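You operate a simulated robot arm through the tools that you are given. There is no shell and no other tool. Be economical: measure what you need, move in short steps, check, and stop when the job is done.

Carry out the task below with a simulated robot arm. There is one attempt and no reset: what you move stays moved.

TASK
Mend the yarn break on the head the display names and restart it.
Fine: switch it off first; swing the pipe up and down, press the orange button.

The check looks at the end state, three seconds after you hand in, the way a careful person would. Anything else that was tipped, shoved, dropped, spilled or broken makes it a failure.

THE ROBOT
A 7-joint arm with a three-finger gripper on a trunk, on a base that drives. Base frame: it is fixed to the floor where the robot stands at the start and does not move with it; the origin is under the middle of the robot, x ahead of it, y to its left, z up. Readings come in mm, degrees, newtons and seconds.
With the tool pointing down near the work surface it reaches from about 500 to 940 mm from the robot's upright axis, wherever it stands. Its first joint turns from -166.0 to 166.0 degrees. Places, roughly: winding head 31 [800, -100, 900]; winding head 32 [500, -300, 900]; winding head 33 [100, -600, 900]; winding head 34 [-200, -800, 900]; winding head 35 [-500, -1000, 900]; winding head 36 [-800, -1300, 900]. Payload 2.69 kg.
Tool frame: the origin (TCP) lies between the finger pads and is the grasp point; the fingertips stand 29 mm ahead of it; z points along the fingers, y is the line along which they close. Largest opening 120 mm; the body of the gripper starts 78 mm behind the TCP.
Orientation is that of the tool frame in the base frame, as a unit quaternion [x, y, z, w]. With the fingers straight down and closing along the base's y, the tool's x points along the base's -x, its y along +y and its z along -z.

THE INTERFACE
- The arm moves only by the tool step_arm. Its argument "plan" is a list of rows, each an object of numbers (a shift or turn left out is 0, a gripper value left out holds the last): "rx", "ry", "rz": the turn, a rotation vector about the base's x, y, z in degrees; "x", "y", "z": the shift along the base's x, y, z in mm; "fingers": the opening, from 0 (shut) to 1 (fully open). In form: [{"rx": .., "ry": .., "rz": .., "x": .., "y": .., "z": .., "fingers": ..}, ...]. A call has 1 to 10 rows; each row shifts and turns the commanded pose from where the row before left it. Rows are played at 5 a second. More than 50 mm and 8.6 degrees between two rows, or a gripper value outside its range, and nothing of the call is played. A pose out of reach is approached as far as the arm can. The call stops where the force on the tool passes 70 N (or 10 N more than at its start, if that is more) or the arm is blocked; 0.2 s more then pass. The fingers move at their own pace and stop on an object; they squeeze with about 27 N. The grip force told is the motor's: it shows also when the fingers shut on nothing. Time passes only in rows, and 0.2 s behind the last, so rows that do not move let the fingers close. The reply holds the time, the measured pose of the TCP, the force on the tool along the base axes, the opening and the grip force, in the units named above and with some noise, with the torque about the TCP (base axes, N m) and any sound that the robot's microphone picked up.
- Cameras (640 x 400 px; columns grow to the right, rows downward): "scene" is now at [190, -69.9, 1345.9]; the picture's right is [-0.90, -0.44, 0.00], its down [-0.34, 0.68, -0.65] and it looks along [0.29, -0.58, -0.76] (base axes); focal length 214 px, centre (320, 200). "wrist" rides on the gripper at [63, 0, -104] in the tool frame; the picture's right is [0.00, 1.00, 0.00], its down [-0.83, 0.00, -0.56] and it looks along [-0.56, 0.00, 0.83] (tool axes); focal length 275 px, centre (320, 200). There is no depth. A picture from a camera that has moved, and an enlarged one, comes with that camera's place and axes in the base frame and with its lens.
- get_image(camera): a new picture of that camera. It takes no simulated time.
- slide_trunk(by): slides the trunk up (or, below 0, down) by that many mm; the arm and the scene camera ride with it, the base frame stays. It gives what a move gives, with no picture.
- base_move(legs): drives the robot by 1 to 6 legs, each [ahead, left, turn to the left] in mm, mm and degrees, along the robot's own axes; the way and the turn of a leg run together, so that a leg with both is an arc; at most 1500 mm and 180 degrees a leg. The arm and the cameras ride along, it lands a little off, and it stops where it bumps. It gives what a move gives.
- aim_head(pan, tilt): turns the head with the scene camera to pan (to the left, within 86 degrees either way) and tilt (down, from -29 to 69), counted from straight ahead of the robot. It gives what a move gives.
- inspect(camera, box): a new picture of the part [left, top, right, bottom] of that camera's present view, enlarged. It takes no simulated time.
- sign_off(): hands the job in; it is judged then, once.

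Work in short steps. Places have to be worked out from the pictures, the camera data and where the tool is seen: move nearer, look again, correct. Check each grasp and each placing, and mend what went wrong. You have 120 turns and 90 pictures in all, those below and enlarged ones among them. Open the gripper and draw the arm clear of the work before you hand the job in, unless the task says otherwise; then end with one line.

The tools are called after "Call:" as a command line: name --argument value ..., lists and objects as JSON in quotes. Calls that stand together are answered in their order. step_arm: Moves the arm, as the interface text tells. Its arguments: {"type":"object","properties":{"plan":{"type":"array"}},"required":["plan"]} The other tools are called the same way: slide_trunk (by) slides the trunk up or down; base_move (legs) drives the base; aim_head (pan, tilt) turns the head that bears the scene camera; get_image (camera) takes a picture; inspect (camera, box) takes an enlarged picture of a part of a camera's view; sign_off () hands the job in.

At the start:

```text
clock: 0.0
position: [74.4, -335.6, 1187.0]
tool_rot: [0.0, 1.0, 0.001, 0.0]
wrist_force: [-0.2, 0.5, 0.7]
moment: [0.01, 0.02, 0.02]
finger_gap: 119.9
finger_force: 0.0
trunk travel left (down, up): [-613.0, 0.0]
robot x, y, heading: [-3.3, -1.6, 0.1]
head pan, tilt: [-63.8, 49.6]
```

scene: 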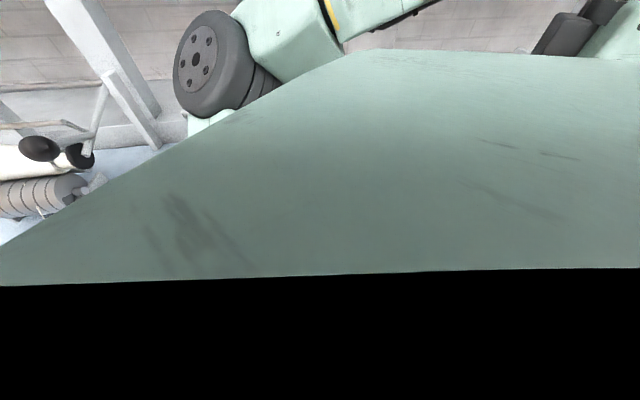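
wrist: 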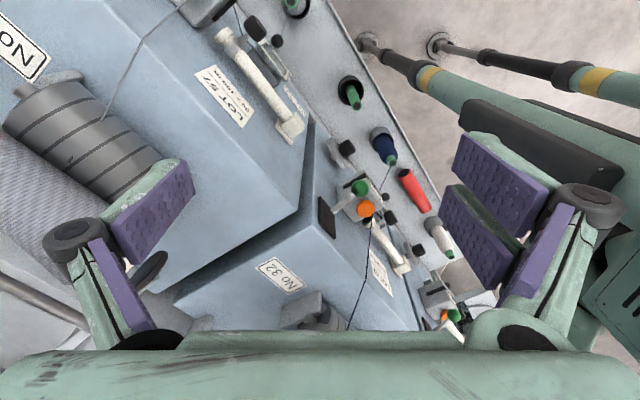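

The scene view is blocked by the arm, so I turn the head to look for the display and the heads.

Call:
aim_head --pan -30 --tilt 20

Call:
get_image --camera "scene"

```text
clock: 1.0
position: [73.9, -334.9, 1186.7]
tool_rot: [0.001, 1.0, 0.0, 0.0]
wrist_force: [-0.1, 0.3, -0.5]
moment: [-0.01, -0.03, 0.01]
finger_gap: 119.6
finger_force: 0.0
trunk travel left (down, up): [-613.0, 0.0]
robot x, y, heading: [-2.7, -3.7, -0.1]
head pan, tilt: [-30.0, 20.0]
```

```text
87 pictures are left
camera scene: at [236.4, -47.1, 1390.9], right [-0.5, -0.87, 0.0], down [-0.3, 0.17, -0.94], along [0.81, -0.47, -0.34], focal length 214 px, centre (320, 200)
```

scene: 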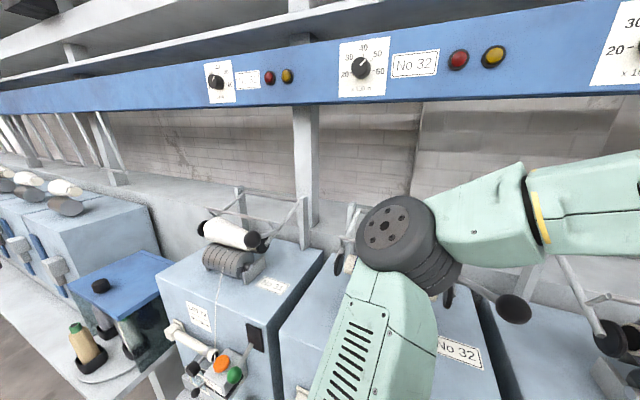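

Heads and an upper rail with lamps are visible. I look to both sides to find the display.

Call:
aim_head --pan 20 --tilt 15

Call:
get_image --camera "scene"

Call:
aim_head --pan -80 --tilt 10

Call:
get_image --camera "scene"

```text
clock: 2.2
position: [74.2, -335.3, 1186.7]
tool_rot: [0.0, 1.0, 0.0, 0.0]
wrist_force: [-0.2, 0.1, -0.5]
moment: [-0.01, -0.01, 0.03]
finger_gap: 120.1
finger_force: 0.1
trunk travel left (down, up): [-613.0, 0.0]
robot x, y, heading: [1.8, -0.6, -0.3]
head pan, tilt: [20.0, 15.0]
```

```text
86 pictures are left
camera scene: at [243.6, 31.4, 1399.1], right [0.34, -0.94, 0.0], down [-0.24, -0.09, -0.97], along [0.91, 0.33, -0.26], focal length 214 px, centre (320, 200)
```

scene: 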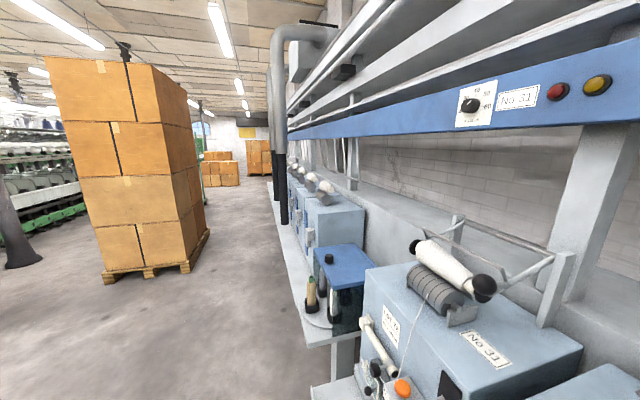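

```text
clock: 3.9
position: [75.1, -335.8, 1185.9]
tool_rot: [0.0, 1.0, 0.0, -0.001]
wrist_force: [0.3, -0.3, 0.8]
moment: [0.0, -0.01, -0.02]
finger_gap: 120.3
finger_force: 0.0
trunk travel left (down, up): [-613.0, 0.0]
robot x, y, heading: [0.1, -2.5, -0.2]
head pan, tilt: [-80.0, 10.0]
```

```text
85 pictures are left
camera scene: at [172.0, -92.1, 1407.3], right [-0.98, -0.17, 0.0], down [-0.03, 0.17, -0.98], along [0.17, -0.97, -0.17], focal length 214 px, centre (320, 200)
```

scene: 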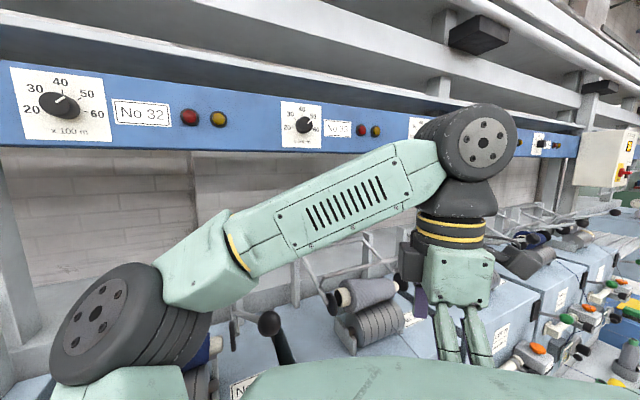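

A control box shows at far right; I enlarge it.

Call:
inspect --camera "scene" --box '[520, 100, 640, 220]'

Call:
inspect --camera "wrist" --box '[300, 60, 500, 340]'

```text
3.33 times, centred on (580, 160) of scene
camera zoom: at [172.0, -92.1, 1407.3], right [-0.98, -0.17, 0.0], down [-0.03, 0.17, -0.98], along [0.17, -0.97, -0.17], focal length 715 px, centre (-547, 333)
```

zoom: 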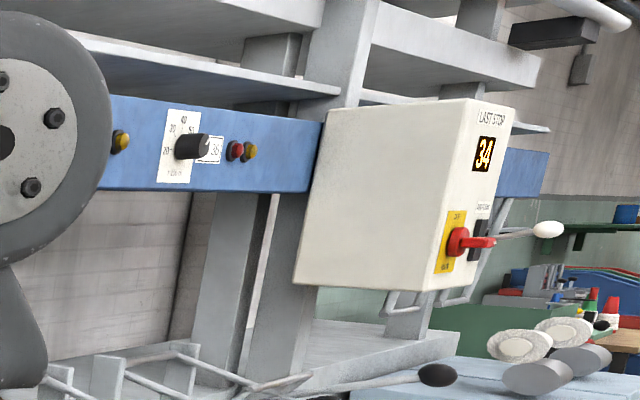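

```text
1.43 times, centred on (400, 200) of wrist
camera zoom: at [12.0, -338.7, 1290.0], right [0.0, 1.0, 0.0], down [0.83, 0.0, 0.56], along [0.56, 0.0, -0.83], focal length 393 px, centre (206, 200)
```

zoom: 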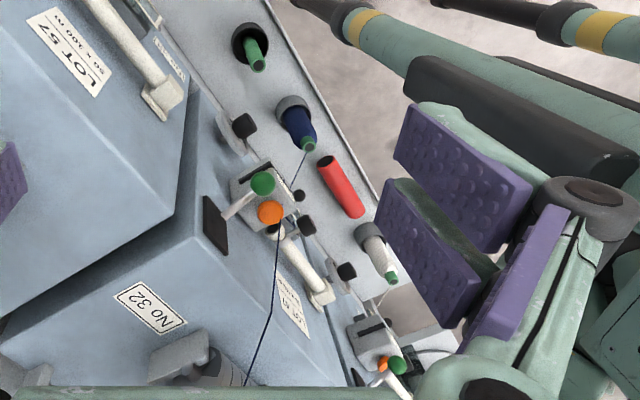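

The display reads "LAST STOP 34". I back off from the machine, then turn to face it.

Call:
base_move --legs '[[-180, 240, 0], [0, 0, -53]]'

Call:
aim_head --pan -70 --tilt 25

Call:
get_image --camera "scene"

Call:
aim_head --pan -10 --tilt 30

Call:
get_image --camera "scene"

```text
clock: 8.7
position: [-395.8, -36.9, 1184.8]
tool_rot: [0.432, 0.902, 0.0, -0.001]
wrist_force: [-0.7, -0.6, -0.3]
moment: [-0.01, -0.01, -0.02]
finger_gap: 120.0
finger_force: 0.0
trunk travel left (down, up): [-613.0, 0.0]
robot x, y, heading: [-180.1, 236.1, -50.9]
head pan, tilt: [-80.0, 10.0]
```

```text
clock: 9.5
position: [-394.8, -35.7, 1186.0]
tool_rot: [0.431, 0.902, 0.0, -0.001]
wrist_force: [-0.8, 0.0, 0.7]
moment: [0.03, 0.0, -0.04]
finger_gap: 120.0
finger_force: 0.1
trunk travel left (down, up): [-613.0, 0.0]
robot x, y, heading: [-182.2, 235.1, -50.9]
head pan, tilt: [-70.0, 25.0]
```

```text
82 pictures are left
camera scene: at [-130.1, 31.7, 1382.9], right [-0.86, 0.52, 0.0], down [0.22, 0.36, -0.91], along [-0.47, -0.78, -0.42], focal length 214 px, centre (320, 200)
```

scene: 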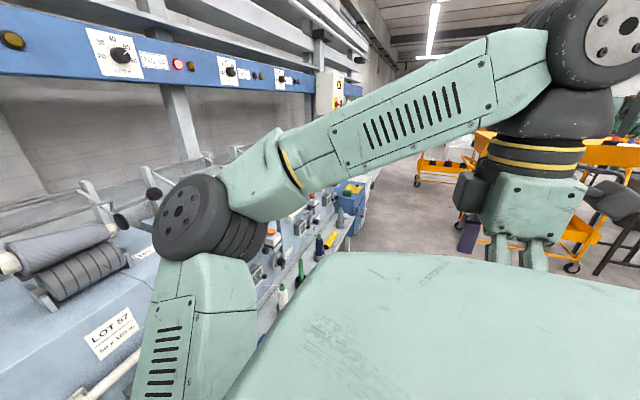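

```text
clock: 10.8
position: [-395.8, -37.0, 1186.1]
tool_rot: [0.432, 0.902, 0.0, 0.0]
wrist_force: [-0.5, 0.3, 0.3]
moment: [-0.01, -0.03, 0.01]
finger_gap: 120.0
finger_force: 0.0
trunk travel left (down, up): [-613.0, 0.0]
robot x, y, heading: [-179.8, 230.7, -51.3]
head pan, tilt: [-10.0, 30.0]
```

```text
81 pictures are left
camera scene: at [-38.8, 31.5, 1374.9], right [-0.88, -0.48, 0.0], down [-0.24, 0.44, -0.87], along [0.42, -0.76, -0.5], focal length 214 px, centre (320, 200)
```

scene: 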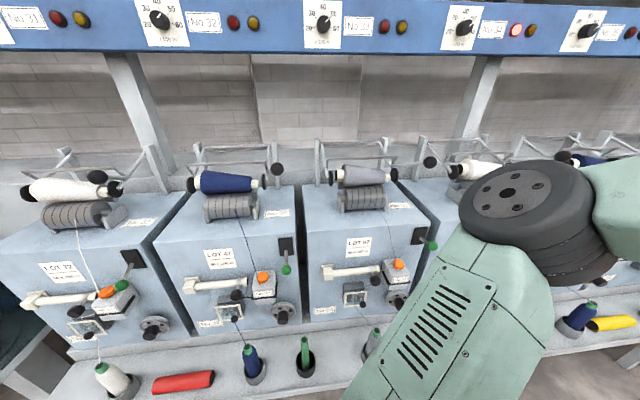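

Head 34's red lamp is lit. I move along the line to the right to stand in front of head 34.

Call:
base_move --legs '[[0, -480, 0]]'

Call:
aim_head --pan -8 --tilt 35

Call:
get_image --camera "scene"

```text
clock: 15.0
position: [-767.5, -336.6, 1185.8]
tool_rot: [0.432, 0.902, 0.0, -0.001]
wrist_force: [0.4, 0.4, -0.3]
moment: [0.02, -0.03, 0.0]
finger_gap: 119.7
finger_force: 0.1
trunk travel left (down, up): [-613.0, 0.0]
robot x, y, heading: [-547.9, -65.0, -51.0]
head pan, tilt: [-10.0, 30.0]
```

```text
clock: 15.7
position: [-766.3, -336.3, 1185.8]
tool_rot: [0.432, 0.902, 0.001, 0.0]
wrist_force: [0.0, 0.7, -0.1]
moment: [-0.04, -0.04, 0.0]
finger_gap: 119.8
finger_force: 0.0
trunk travel left (down, up): [-613.0, 0.0]
robot x, y, heading: [-552.0, -69.3, -51.2]
head pan, tilt: [-8.0, 35.0]
```

```text
80 pictures are left
camera scene: at [-408.7, -264.9, 1367.1], right [-0.86, -0.51, 0.0], down [-0.29, 0.49, -0.82], along [0.42, -0.7, -0.57], focal length 214 px, centre (320, 200)
```

scene: 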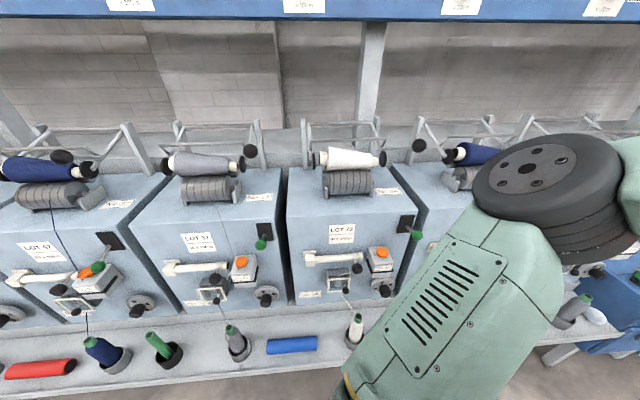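

Head 34 is the one with white yarn at the centre (LOT 72?). I zoom in on heads 33 and 34.

Call:
inspect --camera "scene" --box '[280, 130, 440, 350]'

Call:
inspect --camera "scene" --box '[0, 140, 290, 380]'

```text
1.82 times, centred on (360, 240) of scene
camera zoom: at [-408.7, -264.9, 1367.1], right [-0.86, -0.51, 0.0], down [-0.29, 0.49, -0.82], along [0.42, -0.7, -0.57], focal length 390 px, centre (247, 127)
```

zoom: 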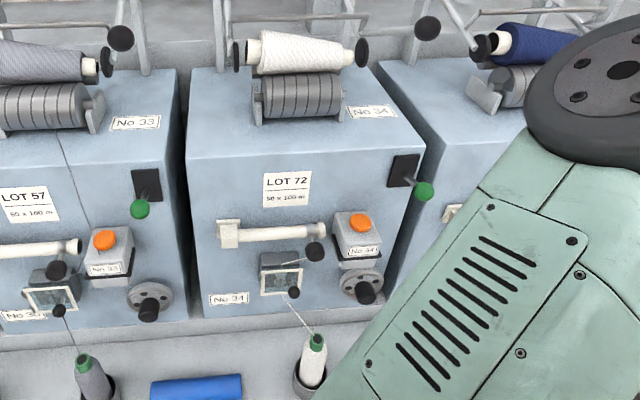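

```text
1.67 times, centred on (145, 260) of scene
camera zoom: at [-408.7, -264.9, 1367.1], right [-0.86, -0.51, 0.0], down [-0.29, 0.49, -0.82], along [0.42, -0.7, -0.57], focal length 358 px, centre (612, 100)
```

zoom: 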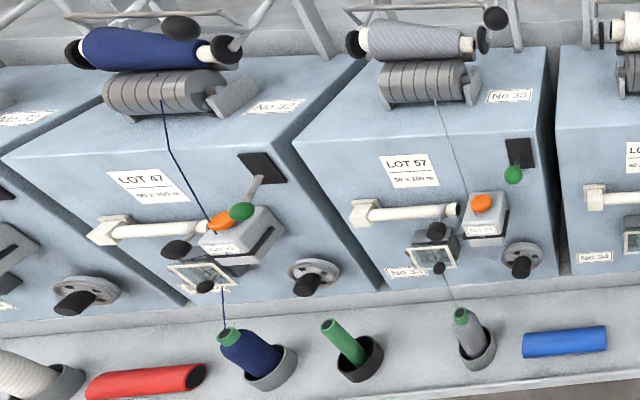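

Geometry: line direction ≈ (-0.80,-0.60), head face ~680 mm ahead of me, and head 34's lever plate near (-380,-790,960). I shift right 250 mm and bring the tool round to the front, staying well away from the face.

Call:
base_move --legs '[[0, -250, -1.7]]'

Call:
step_arm --plan '[{"x": 31, "y": -39, "fingers": 0.5}, {"x": 31, "y": -39}, {"x": 31, "y": -39}, {"x": 39, "y": 0}, {"x": 45, "y": 0}, {"x": 45, "y": 10}, {"x": 40, "y": 15}, {"x": 40, "y": 20}]'

Call:
get_image --camera "scene"

Call:
get_image --camera "wrist"

```text
clock: 18.2
position: [-973.0, -482.1, 1185.0]
tool_rot: [0.448, 0.894, 0.0, 0.0]
wrist_force: [-0.6, -0.2, 0.4]
moment: [0.01, -0.01, -0.01]
finger_gap: 120.0
finger_force: 0.1
trunk travel left (down, up): [-613.0, 0.0]
robot x, y, heading: [-751.4, -224.1, -53.1]
head pan, tilt: [-8.0, 35.0]
```

```text
clock: 19.8
position: [-738.7, -582.0, 1187.8]
tool_rot: [0.427, 0.904, -0.006, -0.008]
wrist_force: [-4.2, -7.8, -1.1]
moment: [0.96, -0.52, 0.61]
finger_gap: 60.3
finger_force: 0.0
trunk travel left (down, up): [-613.0, 0.0]
robot x, y, heading: [-748.9, -218.4, -53.2]
head pan, tilt: [-8.0, 35.0]
stopped in row 7: the force on the tool passed its limit at 191 N (the readings are from after the stop); the commanded pose is now the measured one
```

```text
77 pictures are left
camera scene: at [-613.4, -423.3, 1367.1], right [-0.88, -0.48, 0.0], down [-0.28, 0.5, -0.82], along [0.4, -0.72, -0.57], focal length 214 px, centre (320, 200)
```

scene: 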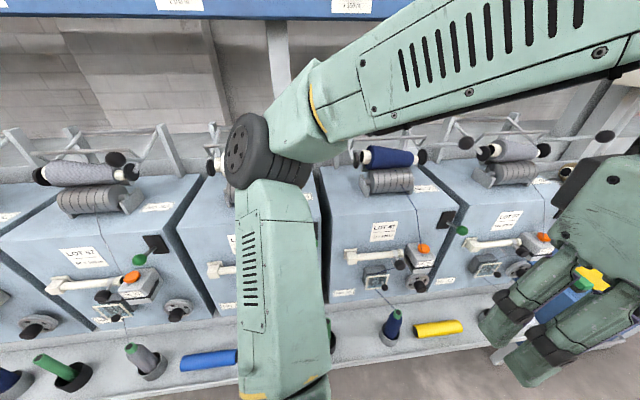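

```text
76 pictures are left
camera wrist: at [-775.8, -535.3, 1291.4], right [0.77, 0.64, -0.02], down [0.54, -0.64, 0.55], along [0.34, -0.43, -0.84], focal length 275 px, centre (320, 200)
```

wrist: 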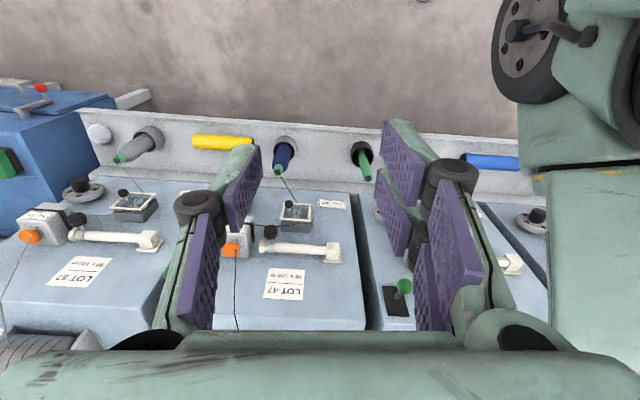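

The arm was stopped by a contact (191 N). I need to see whether the elbow touched something or it was the arm itself.

Call:
inspect --camera "scene" --box '[170, 60, 370, 210]'

```text
2.67 times, centred on (270, 135) of scene
camera zoom: at [-613.4, -423.3, 1367.1], right [-0.88, -0.48, 0.0], down [-0.28, 0.5, -0.82], along [0.4, -0.72, -0.57], focal length 572 px, centre (453, 373)
```

zoom: 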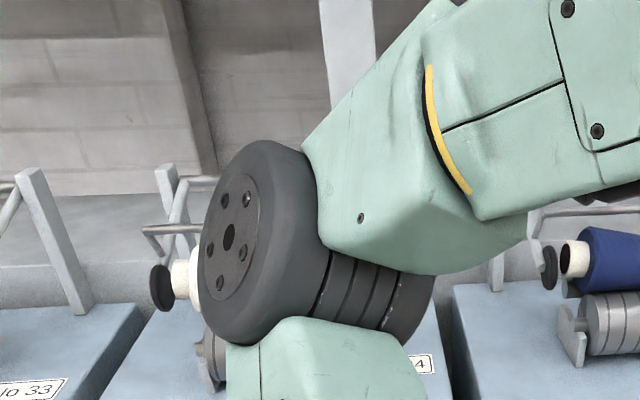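

The elbow looks ~250 mm in front of the packages, so it was most likely a fold-in on the robot itself (TCP only 364 mm from axis). I undo the last shift, then back the base up before extending forward.

Call:
step_arm --plan '[{"x": -30, "y": -30}, {"x": -30, "y": -30}, {"x": -20, "y": -30}]'

Call:
base_move --legs '[[-230, 0, 0]]'

Call:
get_image --camera "scene"

```text
clock: 20.6
position: [-818.2, -668.1, 1190.0]
tool_rot: [0.428, 0.904, -0.006, -0.008]
wrist_force: [0.4, 0.0, -0.3]
moment: [0.03, -0.02, 0.02]
finger_gap: 60.1
finger_force: 0.0
trunk travel left (down, up): [-613.0, 0.0]
robot x, y, heading: [-748.2, -219.5, -53.1]
head pan, tilt: [-8.0, 35.0]
```

```text
clock: 22.3
position: [-956.6, -482.7, 1190.3]
tool_rot: [0.429, 0.903, -0.006, -0.008]
wrist_force: [-0.5, 0.2, 1.6]
moment: [-0.03, -0.02, 0.03]
finger_gap: 59.9
finger_force: 0.1
trunk travel left (down, up): [-613.0, 0.0]
robot x, y, heading: [-887.6, -32.8, -53.4]
head pan, tilt: [-8.0, 35.0]
```

```text
74 pictures are left
camera scene: at [-751.4, -238.4, 1367.3], right [-0.88, -0.48, 0.0], down [-0.28, 0.5, -0.82], along [0.39, -0.72, -0.57], focal length 214 px, centre (320, 200)
```

scene: 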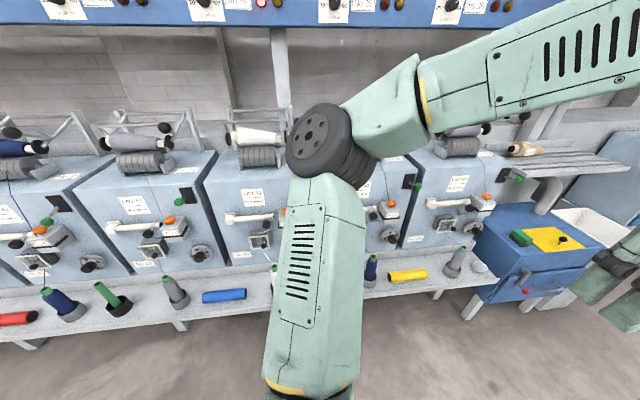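

Head 34's package and yarn look undisturbed. With the base 910 mm from the face, I extend the arm forward.

Call:
step_arm --plan '[{"x": 20, "y": -40}, {"x": 40, "y": -25}, {"x": 45, "y": -15}, {"x": 45, "y": -10}, {"x": 45, "y": 0}, {"x": 45, "y": 0}, {"x": 45, "y": 10}, {"x": 45, "y": 15}, {"x": 45, "y": 15}, {"x": 45, "y": 20}]'

Call:
get_image --camera "scene"

Call:
get_image --camera "wrist"

```text
clock: 24.5
position: [-537.5, -510.9, 1191.8]
tool_rot: [0.429, 0.903, -0.007, -0.008]
wrist_force: [0.1, -0.8, 0.2]
moment: [0.0, 0.0, 0.06]
finger_gap: 60.2
finger_force: 0.1
trunk travel left (down, up): [-613.0, 0.0]
robot x, y, heading: [-885.0, -34.2, -53.4]
head pan, tilt: [-8.0, 35.0]
```

```text
73 pictures are left
camera scene: at [-750.7, -238.4, 1367.2], right [-0.88, -0.48, 0.0], down [-0.28, 0.5, -0.82], along [0.39, -0.72, -0.57], focal length 214 px, centre (320, 200)
```

scene: 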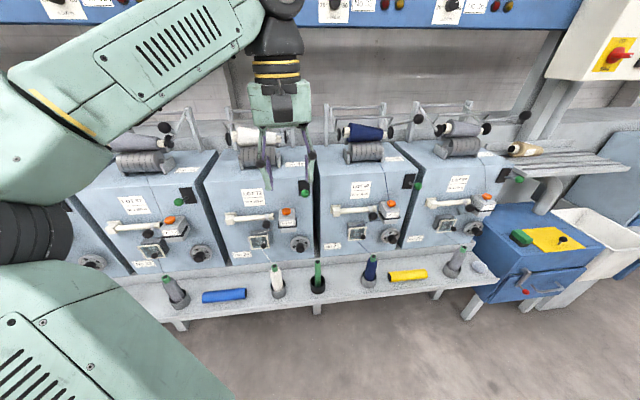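

```text
72 pictures are left
camera wrist: at [-574.3, -463.7, 1296.3], right [0.77, 0.64, -0.02], down [0.54, -0.64, 0.55], along [0.34, -0.43, -0.84], focal length 275 px, centre (320, 200)
```

wrist: 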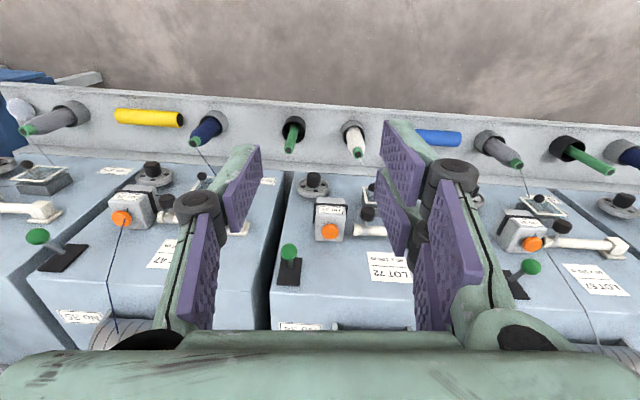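

Both cameras see head 34. I enlarge both for triangulation and detail.

Call:
inspect --camera "scene" --box '[205, 110, 335, 310]'

Call:
inspect --camera "wrist" --box '[260, 100, 460, 340]'

```text
2.00 times, centred on (270, 210) of scene
camera zoom: at [-750.7, -238.4, 1367.2], right [-0.88, -0.48, 0.0], down [-0.28, 0.5, -0.82], along [0.39, -0.72, -0.57], focal length 429 px, centre (420, 180)
```

zoom: 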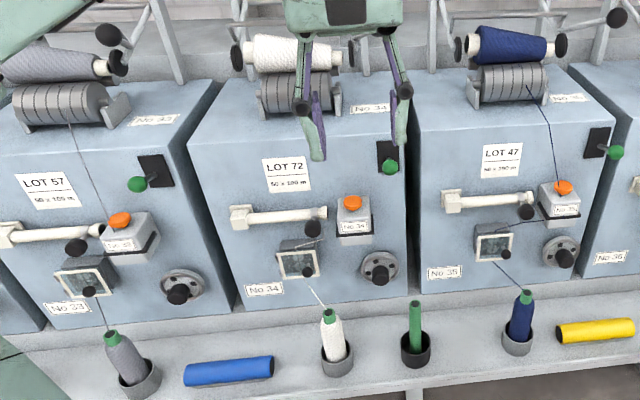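

```text
1.67 times, centred on (360, 220) of wrist
camera zoom: at [-574.3, -463.7, 1296.3], right [0.77, 0.64, -0.02], down [0.54, -0.64, 0.55], along [0.34, -0.43, -0.84], focal length 459 px, centre (253, 167)
```

zoom: 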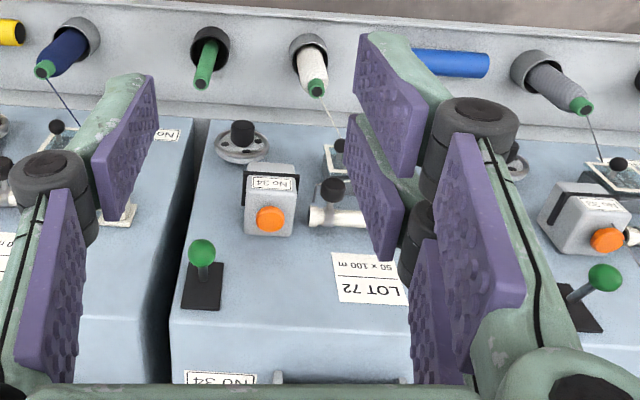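

Triangulated: lever ball ≈ (-424,-734,980), its base ≈ (-391,-780,972), orange button ≈ (-345,-725,882). I pitch the tool ~45° toward the face and come nearer for a better look.

Call:
step_arm --plan '[{"rx": -6.8, "ry": -5.1}, {"rx": -6.8, "ry": -5.1}, {"rx": -6.8, "ry": -5.1, "z": -30}, {"rx": -6.8, "ry": -5.1, "z": -40}, {"rx": -6.8, "ry": -5.1, "z": -40}, {"x": 5, "y": -20, "z": -30}, {"x": 5, "y": -25, "z": -20}, {}]'

Call:
get_image --camera "wrist"

Call:
get_image --camera "scene"

```text
clock: 26.3
position: [-525.4, -558.9, 1028.2]
tool_rot: [0.403, 0.842, -0.175, 0.313]
wrist_force: [-0.9, 0.0, -0.8]
moment: [-0.01, 0.0, 0.02]
finger_gap: 59.9
finger_force: 0.0
trunk travel left (down, up): [-613.0, 0.0]
robot x, y, heading: [-888.6, -41.0, -53.5]
head pan, tilt: [-8.0, 35.0]
```

```text
69 pictures are left
camera wrist: at [-596.0, -468.8, 1064.5], right [0.79, 0.62, -0.04], down [0.19, -0.17, 0.97], along [0.59, -0.77, -0.25], focal length 275 px, centre (320, 200)
```

wrist: 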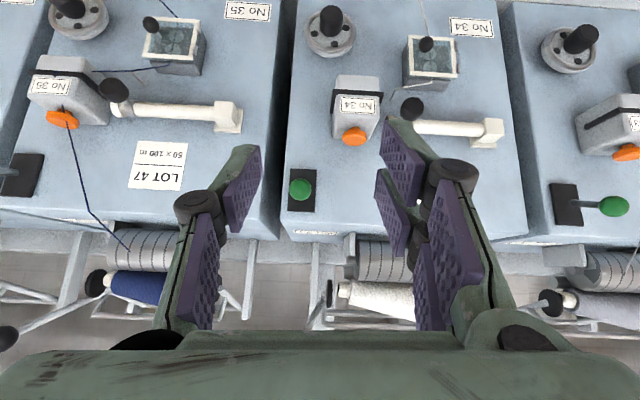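

```text
68 pictures are left
camera scene: at [-751.0, -238.8, 1367.1], right [-0.88, -0.48, 0.0], down [-0.28, 0.5, -0.82], along [0.39, -0.72, -0.57], focal length 214 px, centre (320, 200)
```

scene: 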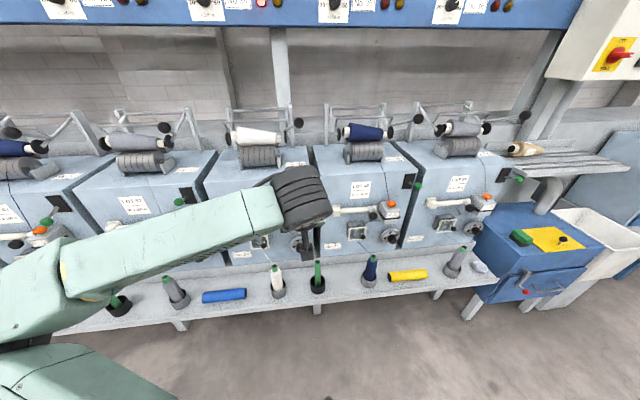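

Good frontal (upside-down) view. I enlarge head 34.

Call:
inspect --camera "wrist" --box '[270, 0, 530, 240]'

```text
1.67 times, centred on (400, 120) of wrist
camera zoom: at [-596.0, -468.8, 1064.5], right [0.79, 0.62, -0.04], down [0.19, -0.17, 0.97], along [0.59, -0.77, -0.25], focal length 459 px, centre (187, 333)
```

zoom: 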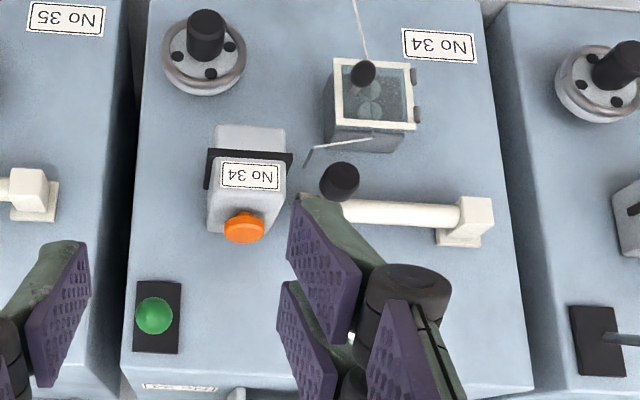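

Ball ≈ (-424,-734,977). I move to a pre-grasp point 60 mm short of it along the tool axis and look.

Call:
step_arm --plan '[{"x": 20, "y": -36, "z": -2}, {"x": 20, "y": -36, "z": -2}, {"x": 20, "y": -36, "z": -2}, {"x": 18, "y": -34, "z": 0}, {}]'

Call:
get_image --camera "wrist"

```text
clock: 27.5
position: [-445.5, -701.8, 1023.8]
tool_rot: [0.402, 0.842, -0.174, 0.314]
wrist_force: [-0.6, 0.4, 0.3]
moment: [-0.02, 0.0, 0.0]
finger_gap: 59.6
finger_force: 0.1
trunk travel left (down, up): [-613.0, 0.0]
robot x, y, heading: [-885.4, -34.9, -53.4]
head pan, tilt: [-8.0, 35.0]
```

```text
66 pictures are left
camera wrist: at [-515.6, -610.9, 1059.3], right [0.79, 0.62, -0.04], down [0.19, -0.17, 0.97], along [0.59, -0.77, -0.25], focal length 275 px, centre (320, 200)
```

wrist: 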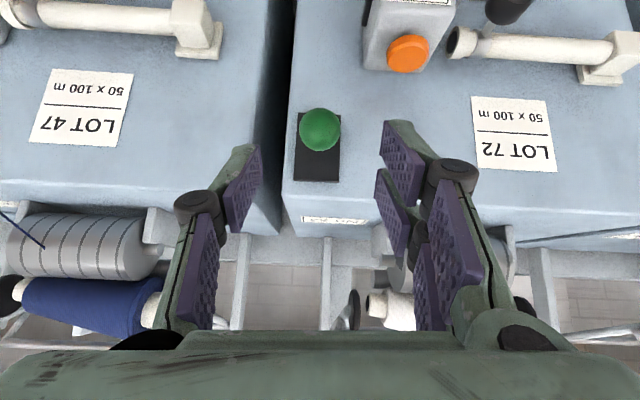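

Ball confirmed at (-424,-734,977), centred between the fingers. I advance and close on it.

Call:
step_arm --plan '[{"x": 7, "y": -11, "z": -16}, {"x": 7, "y": -11, "z": -16}, {"x": 7, "y": -10, "z": -15}, {"fingers": 0.1}, {}, {}, {}]'

Call:
get_image --camera "wrist"

```text
clock: 29.1
position: [-423.8, -733.1, 976.9]
tool_rot: [0.402, 0.843, -0.174, 0.314]
wrist_force: [10.4, 9.2, -1.2]
moment: [0.13, -0.03, 0.23]
finger_gap: 24.7
finger_force: 33.6
trunk travel left (down, up): [-613.0, 0.0]
robot x, y, heading: [-883.9, -36.4, -53.4]
head pan, tilt: [-8.0, 35.0]
```

```text
65 pictures are left
camera wrist: at [-494.7, -642.3, 1011.5], right [0.78, 0.62, -0.04], down [0.19, -0.17, 0.97], along [0.59, -0.77, -0.25], focal length 275 px, centre (320, 200)
```

wrist: 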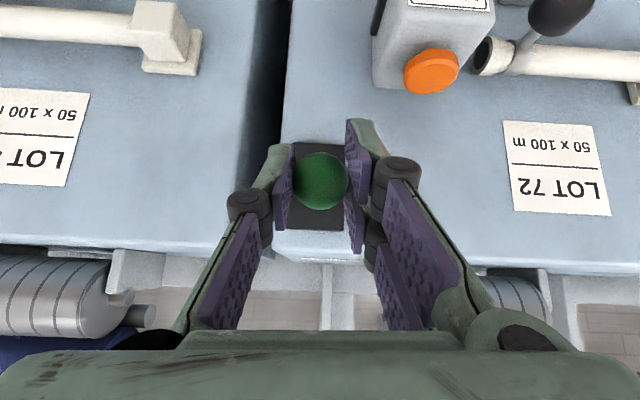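

Ball gripped (24.7 mm). I press it down in small steps and listen for a click.

Call:
step_arm --plan '[{"z": -8}, {"z": -8}, {"z": -8}, {"z": -6}, {"z": -6}]'

Call:
get_image --camera "wrist"

```text
clock: 30.3
position: [-425.9, -731.8, 943.2]
tool_rot: [0.401, 0.843, -0.174, 0.314]
wrist_force: [20.5, 13.8, 17.3]
moment: [-1.0, -0.73, 0.31]
finger_gap: 24.4
finger_force: 44.7
trunk travel left (down, up): [-613.0, 0.0]
robot x, y, heading: [-885.0, -36.4, -53.4]
head pan, tilt: [-8.0, 35.0]
```

```text
64 pictures are left
camera wrist: at [-495.8, -641.0, 978.5], right [0.78, 0.62, -0.04], down [0.19, -0.16, 0.97], along [0.59, -0.77, -0.24], focal length 275 px, centre (320, 200)
```

wrist: 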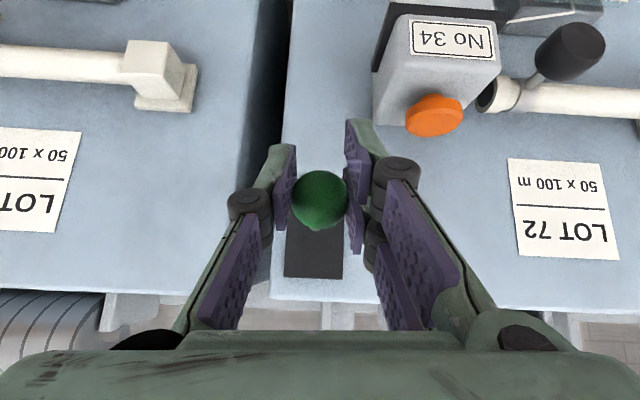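

The lever followed down 34 mm with rising resistance. I go a bit further to find the end stop.

Call:
step_arm --plan '[{"z": -4}, {"z": -4}, {}]'

```text
clock: 31.1
position: [-426.1, -731.2, 934.9]
tool_rot: [0.402, 0.842, -0.176, 0.315]
wrist_force: [23.4, 5.9, 15.9]
moment: [-0.84, -0.5, 0.25]
finger_gap: 24.1
finger_force: 45.1
trunk travel left (down, up): [-613.0, 0.0]
robot x, y, heading: [-884.8, -38.8, -53.4]
head pan, tilt: [-8.0, 35.0]
```

Still moving at constant friction; I continue following the arc slightly inward.

Call:
step_arm --plan '[{"z": -4, "x": 1, "y": -1}, {"z": -4, "x": 1, "y": -2}, {"z": -4, "x": 1, "y": -2}, {}]'

Call:
get_image --camera "wrist"

```text
clock: 32.1
position: [-423.8, -732.2, 921.5]
tool_rot: [0.401, 0.843, -0.173, 0.313]
wrist_force: [7.8, 34.3, 6.0]
moment: [-1.17, -0.34, 0.41]
finger_gap: 23.2
finger_force: 45.5
trunk travel left (down, up): [-613.0, 0.0]
robot x, y, heading: [-887.7, -37.6, -53.3]
head pan, tilt: [-8.0, 35.0]
```

```text
63 pictures are left
camera wrist: at [-494.5, -642.9, 957.1], right [0.78, 0.62, -0.04], down [0.19, -0.17, 0.97], along [0.59, -0.77, -0.25], focal length 275 px, centre (320, 200)
```

wrist: 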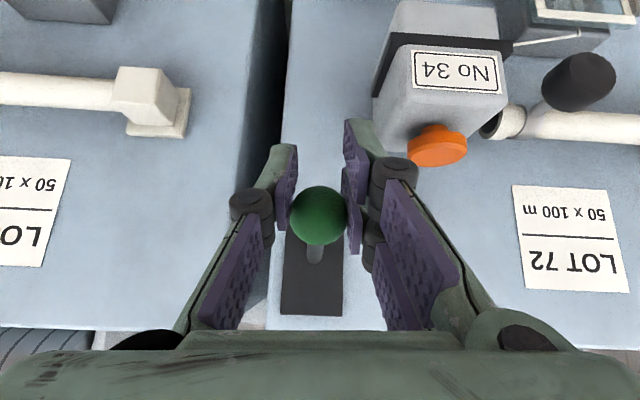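

The ball stays at z≈935 while the fingers slip past, so the lever is at its lower stop. I release and back off to see that it stays.

Call:
step_arm --plan '[{"z": 4, "fingers": 0.5}, {"z": 4}, {}, {"x": -15, "y": 22, "z": 30}, {"x": -15, "y": 22, "z": 30}, {"x": -15, "y": 22, "z": 20}, {}]'

Call:
get_image --camera "wrist"

```text
clock: 33.7
position: [-469.9, -670.1, 1010.1]
tool_rot: [0.403, 0.842, -0.175, 0.313]
wrist_force: [0.3, 0.5, 0.6]
moment: [0.01, -0.02, 0.0]
finger_gap: 60.2
finger_force: 0.1
trunk travel left (down, up): [-613.0, 0.0]
robot x, y, heading: [-887.2, -35.1, -53.3]
head pan, tilt: [-8.0, 35.0]
```

```text
62 pictures are left
camera wrist: at [-540.0, -579.5, 1045.3], right [0.79, 0.62, -0.04], down [0.19, -0.17, 0.97], along [0.59, -0.77, -0.25], focal length 275 px, centre (320, 200)
```

wrist: 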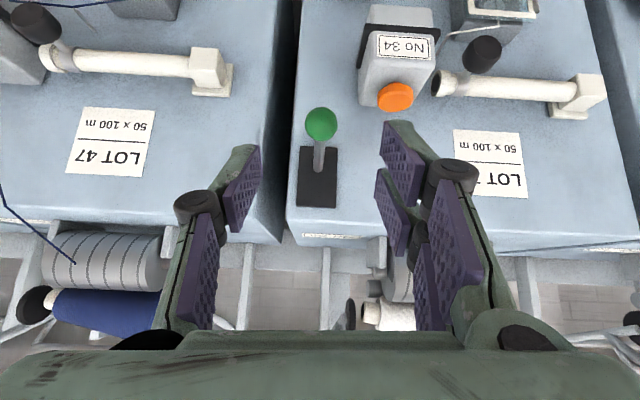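

Lever now down (off) at z≈935 and it stays. The pipe has a black knob at its tip near (-297,-663,846), hinge block near (-163,-613,854). I move to a pre-grasp point in front of the knob and look.

Call:
step_arm --plan '[{"x": 20, "y": 10, "z": -10, "fingers": 0.6}, {"x": 30, "y": 12, "z": -20}, {"x": 30, "y": 14, "z": -25}, {"x": 30, "y": 14, "z": -25}, {"x": 25, "y": 10, "z": -15}, {}]'

Call:
get_image --camera "wrist"

Call:
get_image --camera "scene"

```text
clock: 35.1
position: [-335.1, -612.4, 914.8]
tool_rot: [0.402, 0.842, -0.174, 0.314]
wrist_force: [1.1, -0.3, 0.2]
moment: [0.01, 0.01, 0.0]
finger_gap: 72.1
finger_force: 0.1
trunk travel left (down, up): [-613.0, 0.0]
robot x, y, heading: [-884.3, -35.3, -53.5]
head pan, tilt: [-8.0, 35.0]
```

```text
61 pictures are left
camera wrist: at [-405.0, -521.5, 950.3], right [0.79, 0.62, -0.04], down [0.19, -0.17, 0.97], along [0.59, -0.77, -0.25], focal length 275 px, centre (320, 200)
```

wrist: 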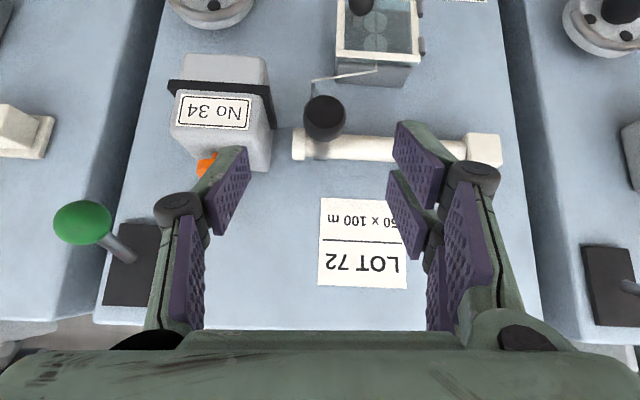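

```text
60 pictures are left
camera scene: at [-751.1, -238.9, 1367.1], right [-0.88, -0.48, 0.0], down [-0.28, 0.5, -0.82], along [0.39, -0.72, -0.57], focal length 214 px, centre (320, 200)
```

scene: 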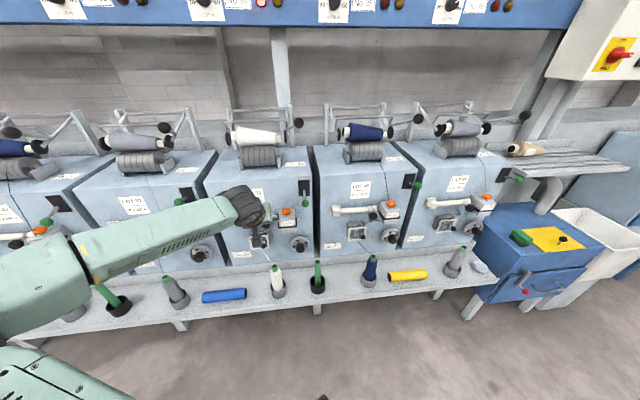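

Knob ≈ (-297,-662,845), Ø30. The knotter side is only ~38 mm away, so I narrow the opening to ~45 mm before advancing, stopping partway to check.

Call:
step_arm --plan '[{"fingers": 0.37}, {}, {"x": 9, "y": -10, "z": -15}, {"x": 9, "y": -10, "z": -15}, {}]'

Call:
get_image --camera "wrist"

```text
clock: 36.3
position: [-316.0, -632.0, 885.4]
tool_rot: [0.404, 0.842, -0.175, 0.312]
wrist_force: [-0.8, 1.2, 0.1]
moment: [0.01, 0.0, 0.0]
finger_gap: 44.4
finger_force: 0.2
trunk travel left (down, up): [-613.0, 0.0]
robot x, y, heading: [-882.1, -33.3, -53.2]
head pan, tilt: [-8.0, 35.0]
```

```text
59 pictures are left
camera wrist: at [-386.0, -540.8, 920.7], right [0.79, 0.62, -0.04], down [0.19, -0.17, 0.97], along [0.59, -0.77, -0.25], focal length 275 px, centre (320, 200)
```

wrist: 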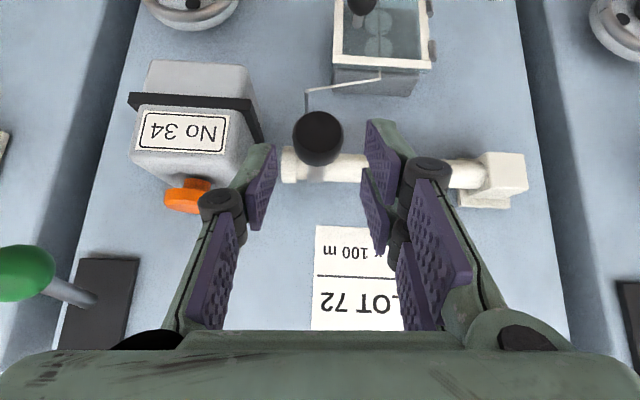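

Centred; I finish the approach and close on the knob.

Call:
step_arm --plan '[{"x": 5, "y": -8, "z": -10}, {"x": 5, "y": -8, "z": -10}, {"x": 5, "y": -7, "z": -10}, {"fingers": 0.1}, {}, {}]'

Call:
get_image --camera "wrist"

```text
clock: 37.7
position: [-302.2, -653.4, 855.5]
tool_rot: [0.404, 0.841, -0.176, 0.313]
wrist_force: [-3.3, -2.9, 0.6]
moment: [-0.24, -0.03, 0.01]
finger_gap: 26.9
finger_force: 34.6
trunk travel left (down, up): [-613.0, 0.0]
robot x, y, heading: [-881.9, -35.6, -53.1]
head pan, tilt: [-8.0, 35.0]
```

```text
58 pictures are left
camera wrist: at [-371.9, -563.0, 890.3], right [0.79, 0.62, -0.05], down [0.19, -0.17, 0.97], along [0.59, -0.77, -0.25], focal length 275 px, centre (320, 200)
```

wrist: 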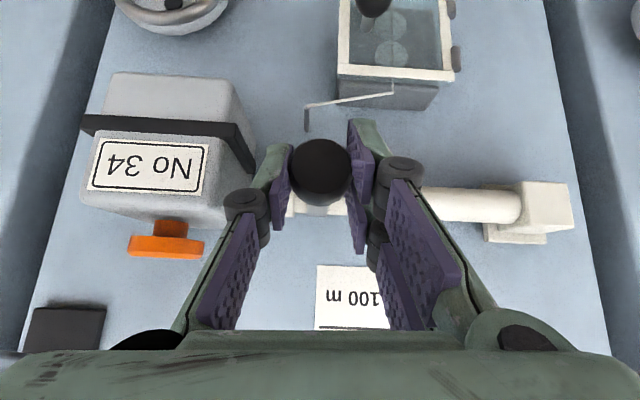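

Knob gripped (27 mm). The orange button is on the knotter's top, pressing downwards. I now swing the knob along an arc about the hinge (radius ≈137 mm), first 20°.

Call:
step_arm --plan '[{"x": 0.4, "y": 0.3, "z": 12}, {"x": 1.3, "y": 1.0, "z": 12}, {"x": 2.1, "y": 1.6, "z": 11.7}, {"x": 2.9, "y": 2.2, "z": 11.4}]'

Call:
get_image --camera "wrist"

```text
clock: 38.7
position: [-293.8, -648.8, 901.6]
tool_rot: [0.403, 0.842, -0.175, 0.313]
wrist_force: [-6.5, 5.0, -3.7]
moment: [-0.02, 0.67, -0.15]
finger_gap: 27.1
finger_force: 45.4
trunk travel left (down, up): [-613.0, 0.0]
robot x, y, heading: [-888.4, -31.3, -53.4]
head pan, tilt: [-8.0, 35.0]
```

```text
57 pictures are left
camera wrist: at [-364.3, -558.2, 936.8], right [0.79, 0.62, -0.04], down [0.19, -0.17, 0.97], along [0.59, -0.77, -0.25], focal length 275 px, centre (320, 200)
```

wrist: 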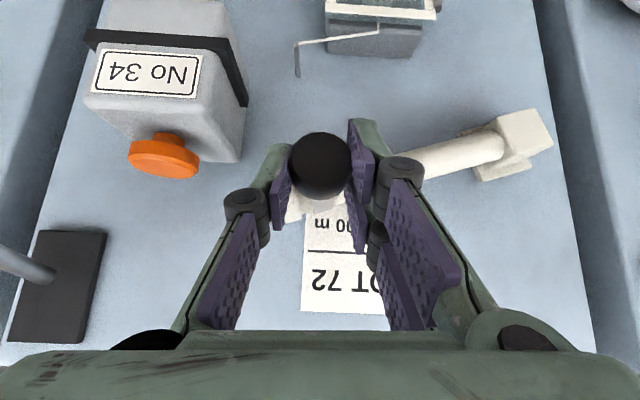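

The pipe follows well (~20°). I continue the arc to 60°.

Call:
step_arm --plan '[{"x": 3.7, "y": 2.8, "z": 11}, {"x": 4.4, "y": 3.3, "z": 10.6}, {"x": 5.2, "y": 3.9, "z": 10.1}, {"x": 5.8, "y": 4.4, "z": 9.5}, {"x": 6.5, "y": 4.9, "z": 8.8}, {"x": 7, "y": 5.3, "z": 8.1}, {"x": 7.6, "y": 5.8, "z": 7.3}, {"x": 8, "y": 6.1, "z": 6.4}]'

Call:
get_image --camera "wrist"

```text
clock: 40.5
position: [-246.4, -611.8, 972.7]
tool_rot: [0.403, 0.843, -0.174, 0.312]
wrist_force: [3.3, -4.8, -10.2]
moment: [-0.13, 0.56, -0.05]
finger_gap: 28.2
finger_force: 44.9
trunk travel left (down, up): [-613.0, 0.0]
robot x, y, heading: [-887.6, -36.7, -53.3]
head pan, tilt: [-8.0, 35.0]
```

```text
56 pictures are left
camera wrist: at [-315.9, -521.2, 1007.3], right [0.79, 0.62, -0.04], down [0.19, -0.17, 0.97], along [0.59, -0.77, -0.25], focal length 275 px, centre (320, 200)
```

wrist: 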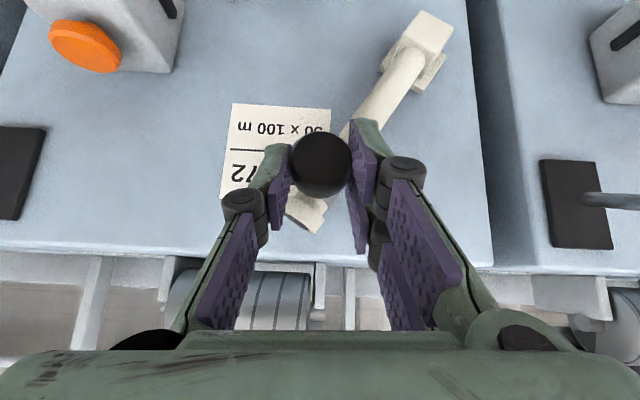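

Smooth at 60°. I continue toward 80°, watching the force for the upper stop.

Call:
step_arm --plan '[{"x": 8.4, "y": 6.4, "z": 5.5}, {"x": 8.8, "y": 6.7, "z": 4.8}, {"x": 9.1, "y": 6.9, "z": 3.6}, {"x": 9.3, "y": 7.1, "z": 2.6}]'

Call:
get_image --camera "wrist"

```text
clock: 41.5
position: [-209.3, -585.3, 989.5]
tool_rot: [0.404, 0.842, -0.174, 0.312]
wrist_force: [-4.6, 2.1, -12.0]
moment: [0.04, 0.72, -0.26]
finger_gap: 28.6
finger_force: 45.3
trunk travel left (down, up): [-613.0, 0.0]
robot x, y, heading: [-885.8, -37.7, -53.2]
head pan, tilt: [-8.0, 35.0]
```

```text
55 pictures are left
camera wrist: at [-279.3, -493.9, 1025.1], right [0.79, 0.62, -0.04], down [0.19, -0.17, 0.97], along [0.59, -0.77, -0.25], focal length 275 px, centre (320, 200)
```

wrist: 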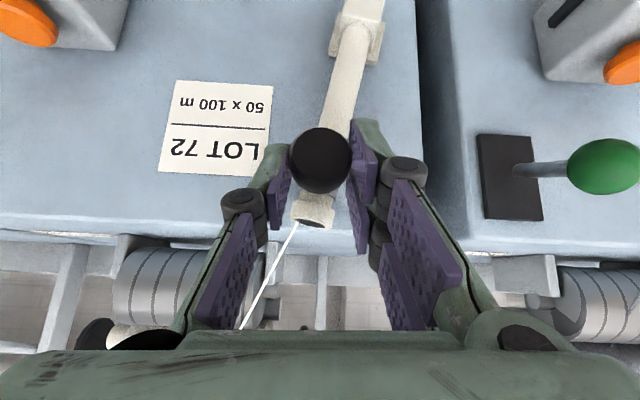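

The pipe mouth has caught the yarn end from the package (white thread visible). Now I swing it back down along the reverse arc.

Call:
step_arm --plan '[{"x": -9.3, "y": -7.1, "z": -2.6}, {"x": -9.1, "y": -6.9, "z": -3.6}, {"x": -8.8, "y": -6.7, "z": -4.8}, {"x": -8.4, "y": -6.4, "z": -5.5}, {"x": -8, "y": -6.1, "z": -6.4}, {"x": -7.6, "y": -5.8, "z": -7.3}, {"x": -7, "y": -5.3, "z": -8.1}, {"x": -6.5, "y": -4.9, "z": -8.8}]'

Call:
step_arm --plan '[{"x": -5.8, "y": -4.4, "z": -9.5}, {"x": -5.2, "y": -3.9, "z": -10.1}, {"x": -4.4, "y": -3.3, "z": -10.6}, {"x": -3.7, "y": -2.8, "z": -11}, {"x": -2.9, "y": -2.2, "z": -11.4}, {"x": -2.1, "y": -1.6, "z": -11.7}, {"x": -1.3, "y": -1, "z": -12}, {"x": -0.4, "y": -0.3, "z": -12}]'

Call:
get_image --camera "wrist"

```text
clock: 43.3
position: [-277.0, -633.1, 941.7]
tool_rot: [0.402, 0.842, -0.175, 0.314]
wrist_force: [0.3, 4.9, 1.2]
moment: [0.22, -0.35, 0.08]
finger_gap: 27.5
finger_force: 44.6
trunk travel left (down, up): [-613.0, 0.0]
robot x, y, heading: [-881.6, -36.3, -53.4]
head pan, tilt: [-8.0, 35.0]
```

```text
clock: 45.1
position: [-302.5, -654.6, 856.8]
tool_rot: [0.403, 0.841, -0.176, 0.314]
wrist_force: [-1.1, 5.6, 11.2]
moment: [0.31, 0.41, 0.07]
finger_gap: 26.7
finger_force: 45.4
trunk travel left (down, up): [-613.0, 0.0]
robot x, y, heading: [-886.7, -36.8, -53.4]
head pan, tilt: [-8.0, 35.0]
```

```text
54 pictures are left
camera wrist: at [-372.0, -562.8, 891.5], right [0.79, 0.62, -0.05], down [0.19, -0.16, 0.97], along [0.59, -0.77, -0.24], focal length 275 px, centre (320, 200)
```

wrist: 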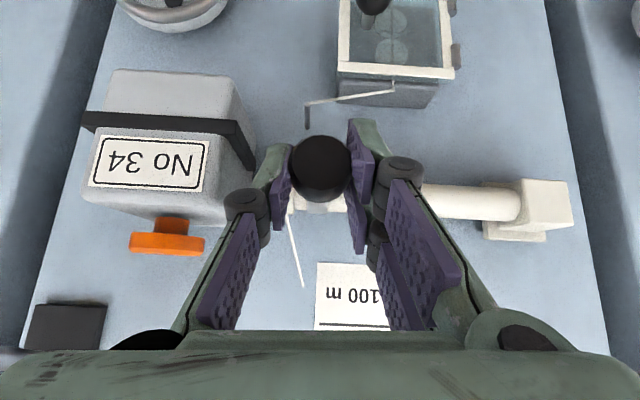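

Pipe is back down with a thread trailing from its mouth. I press down a few mm to seat it, then release and back off to look.

Call:
step_arm --plan '[{"z": -4}, {"z": -3}, {"z": 3, "fingers": 0.36}, {}, {}, {"x": -7, "y": 10, "z": 14}, {"x": -10, "y": 14, "z": 20}, {"x": -12, "y": 22, "z": 20}, {"x": -15, "y": 25, "z": 20}, {}]'

Call:
get_image --camera "wrist"

```text
clock: 47.3
position: [-345.8, -583.4, 925.5]
tool_rot: [0.404, 0.842, -0.175, 0.313]
wrist_force: [-0.2, -0.4, 0.0]
moment: [0.01, 0.01, 0.02]
finger_gap: 43.1
finger_force: 0.1
trunk travel left (down, up): [-613.0, 0.0]
robot x, y, heading: [-888.0, -33.9, -53.3]
head pan, tilt: [-8.0, 35.0]
```

```text
53 pictures are left
camera wrist: at [-415.0, -491.9, 960.9], right [0.79, 0.62, -0.04], down [0.19, -0.17, 0.97], along [0.59, -0.77, -0.25], focal length 275 px, centre (320, 200)
```

wrist: 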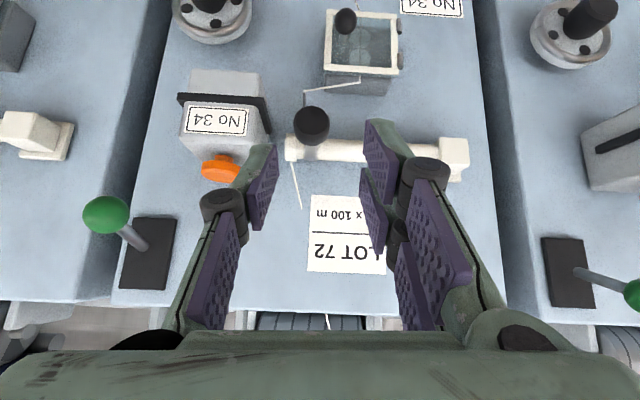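

I enlarge to trace the thread from the pipe mouth to the drum.

Call:
inspect --camera "wrist" --box '[240, 60, 380, 340]'

```text
1.43 times, centred on (310, 200) of wrist
camera zoom: at [-415.0, -491.9, 960.9], right [0.79, 0.62, -0.04], down [0.19, -0.17, 0.97], along [0.59, -0.77, -0.25], focal length 393 px, centre (334, 200)
```

zoom: 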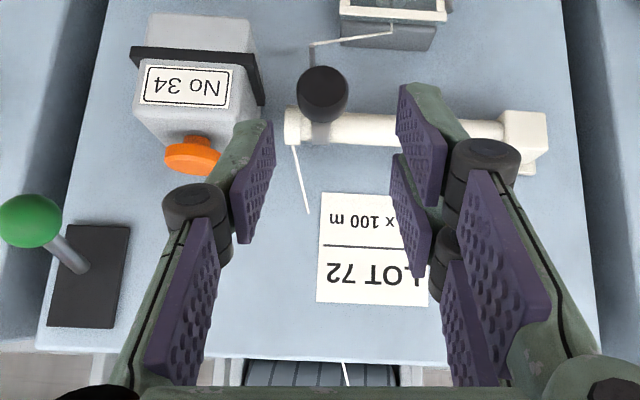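

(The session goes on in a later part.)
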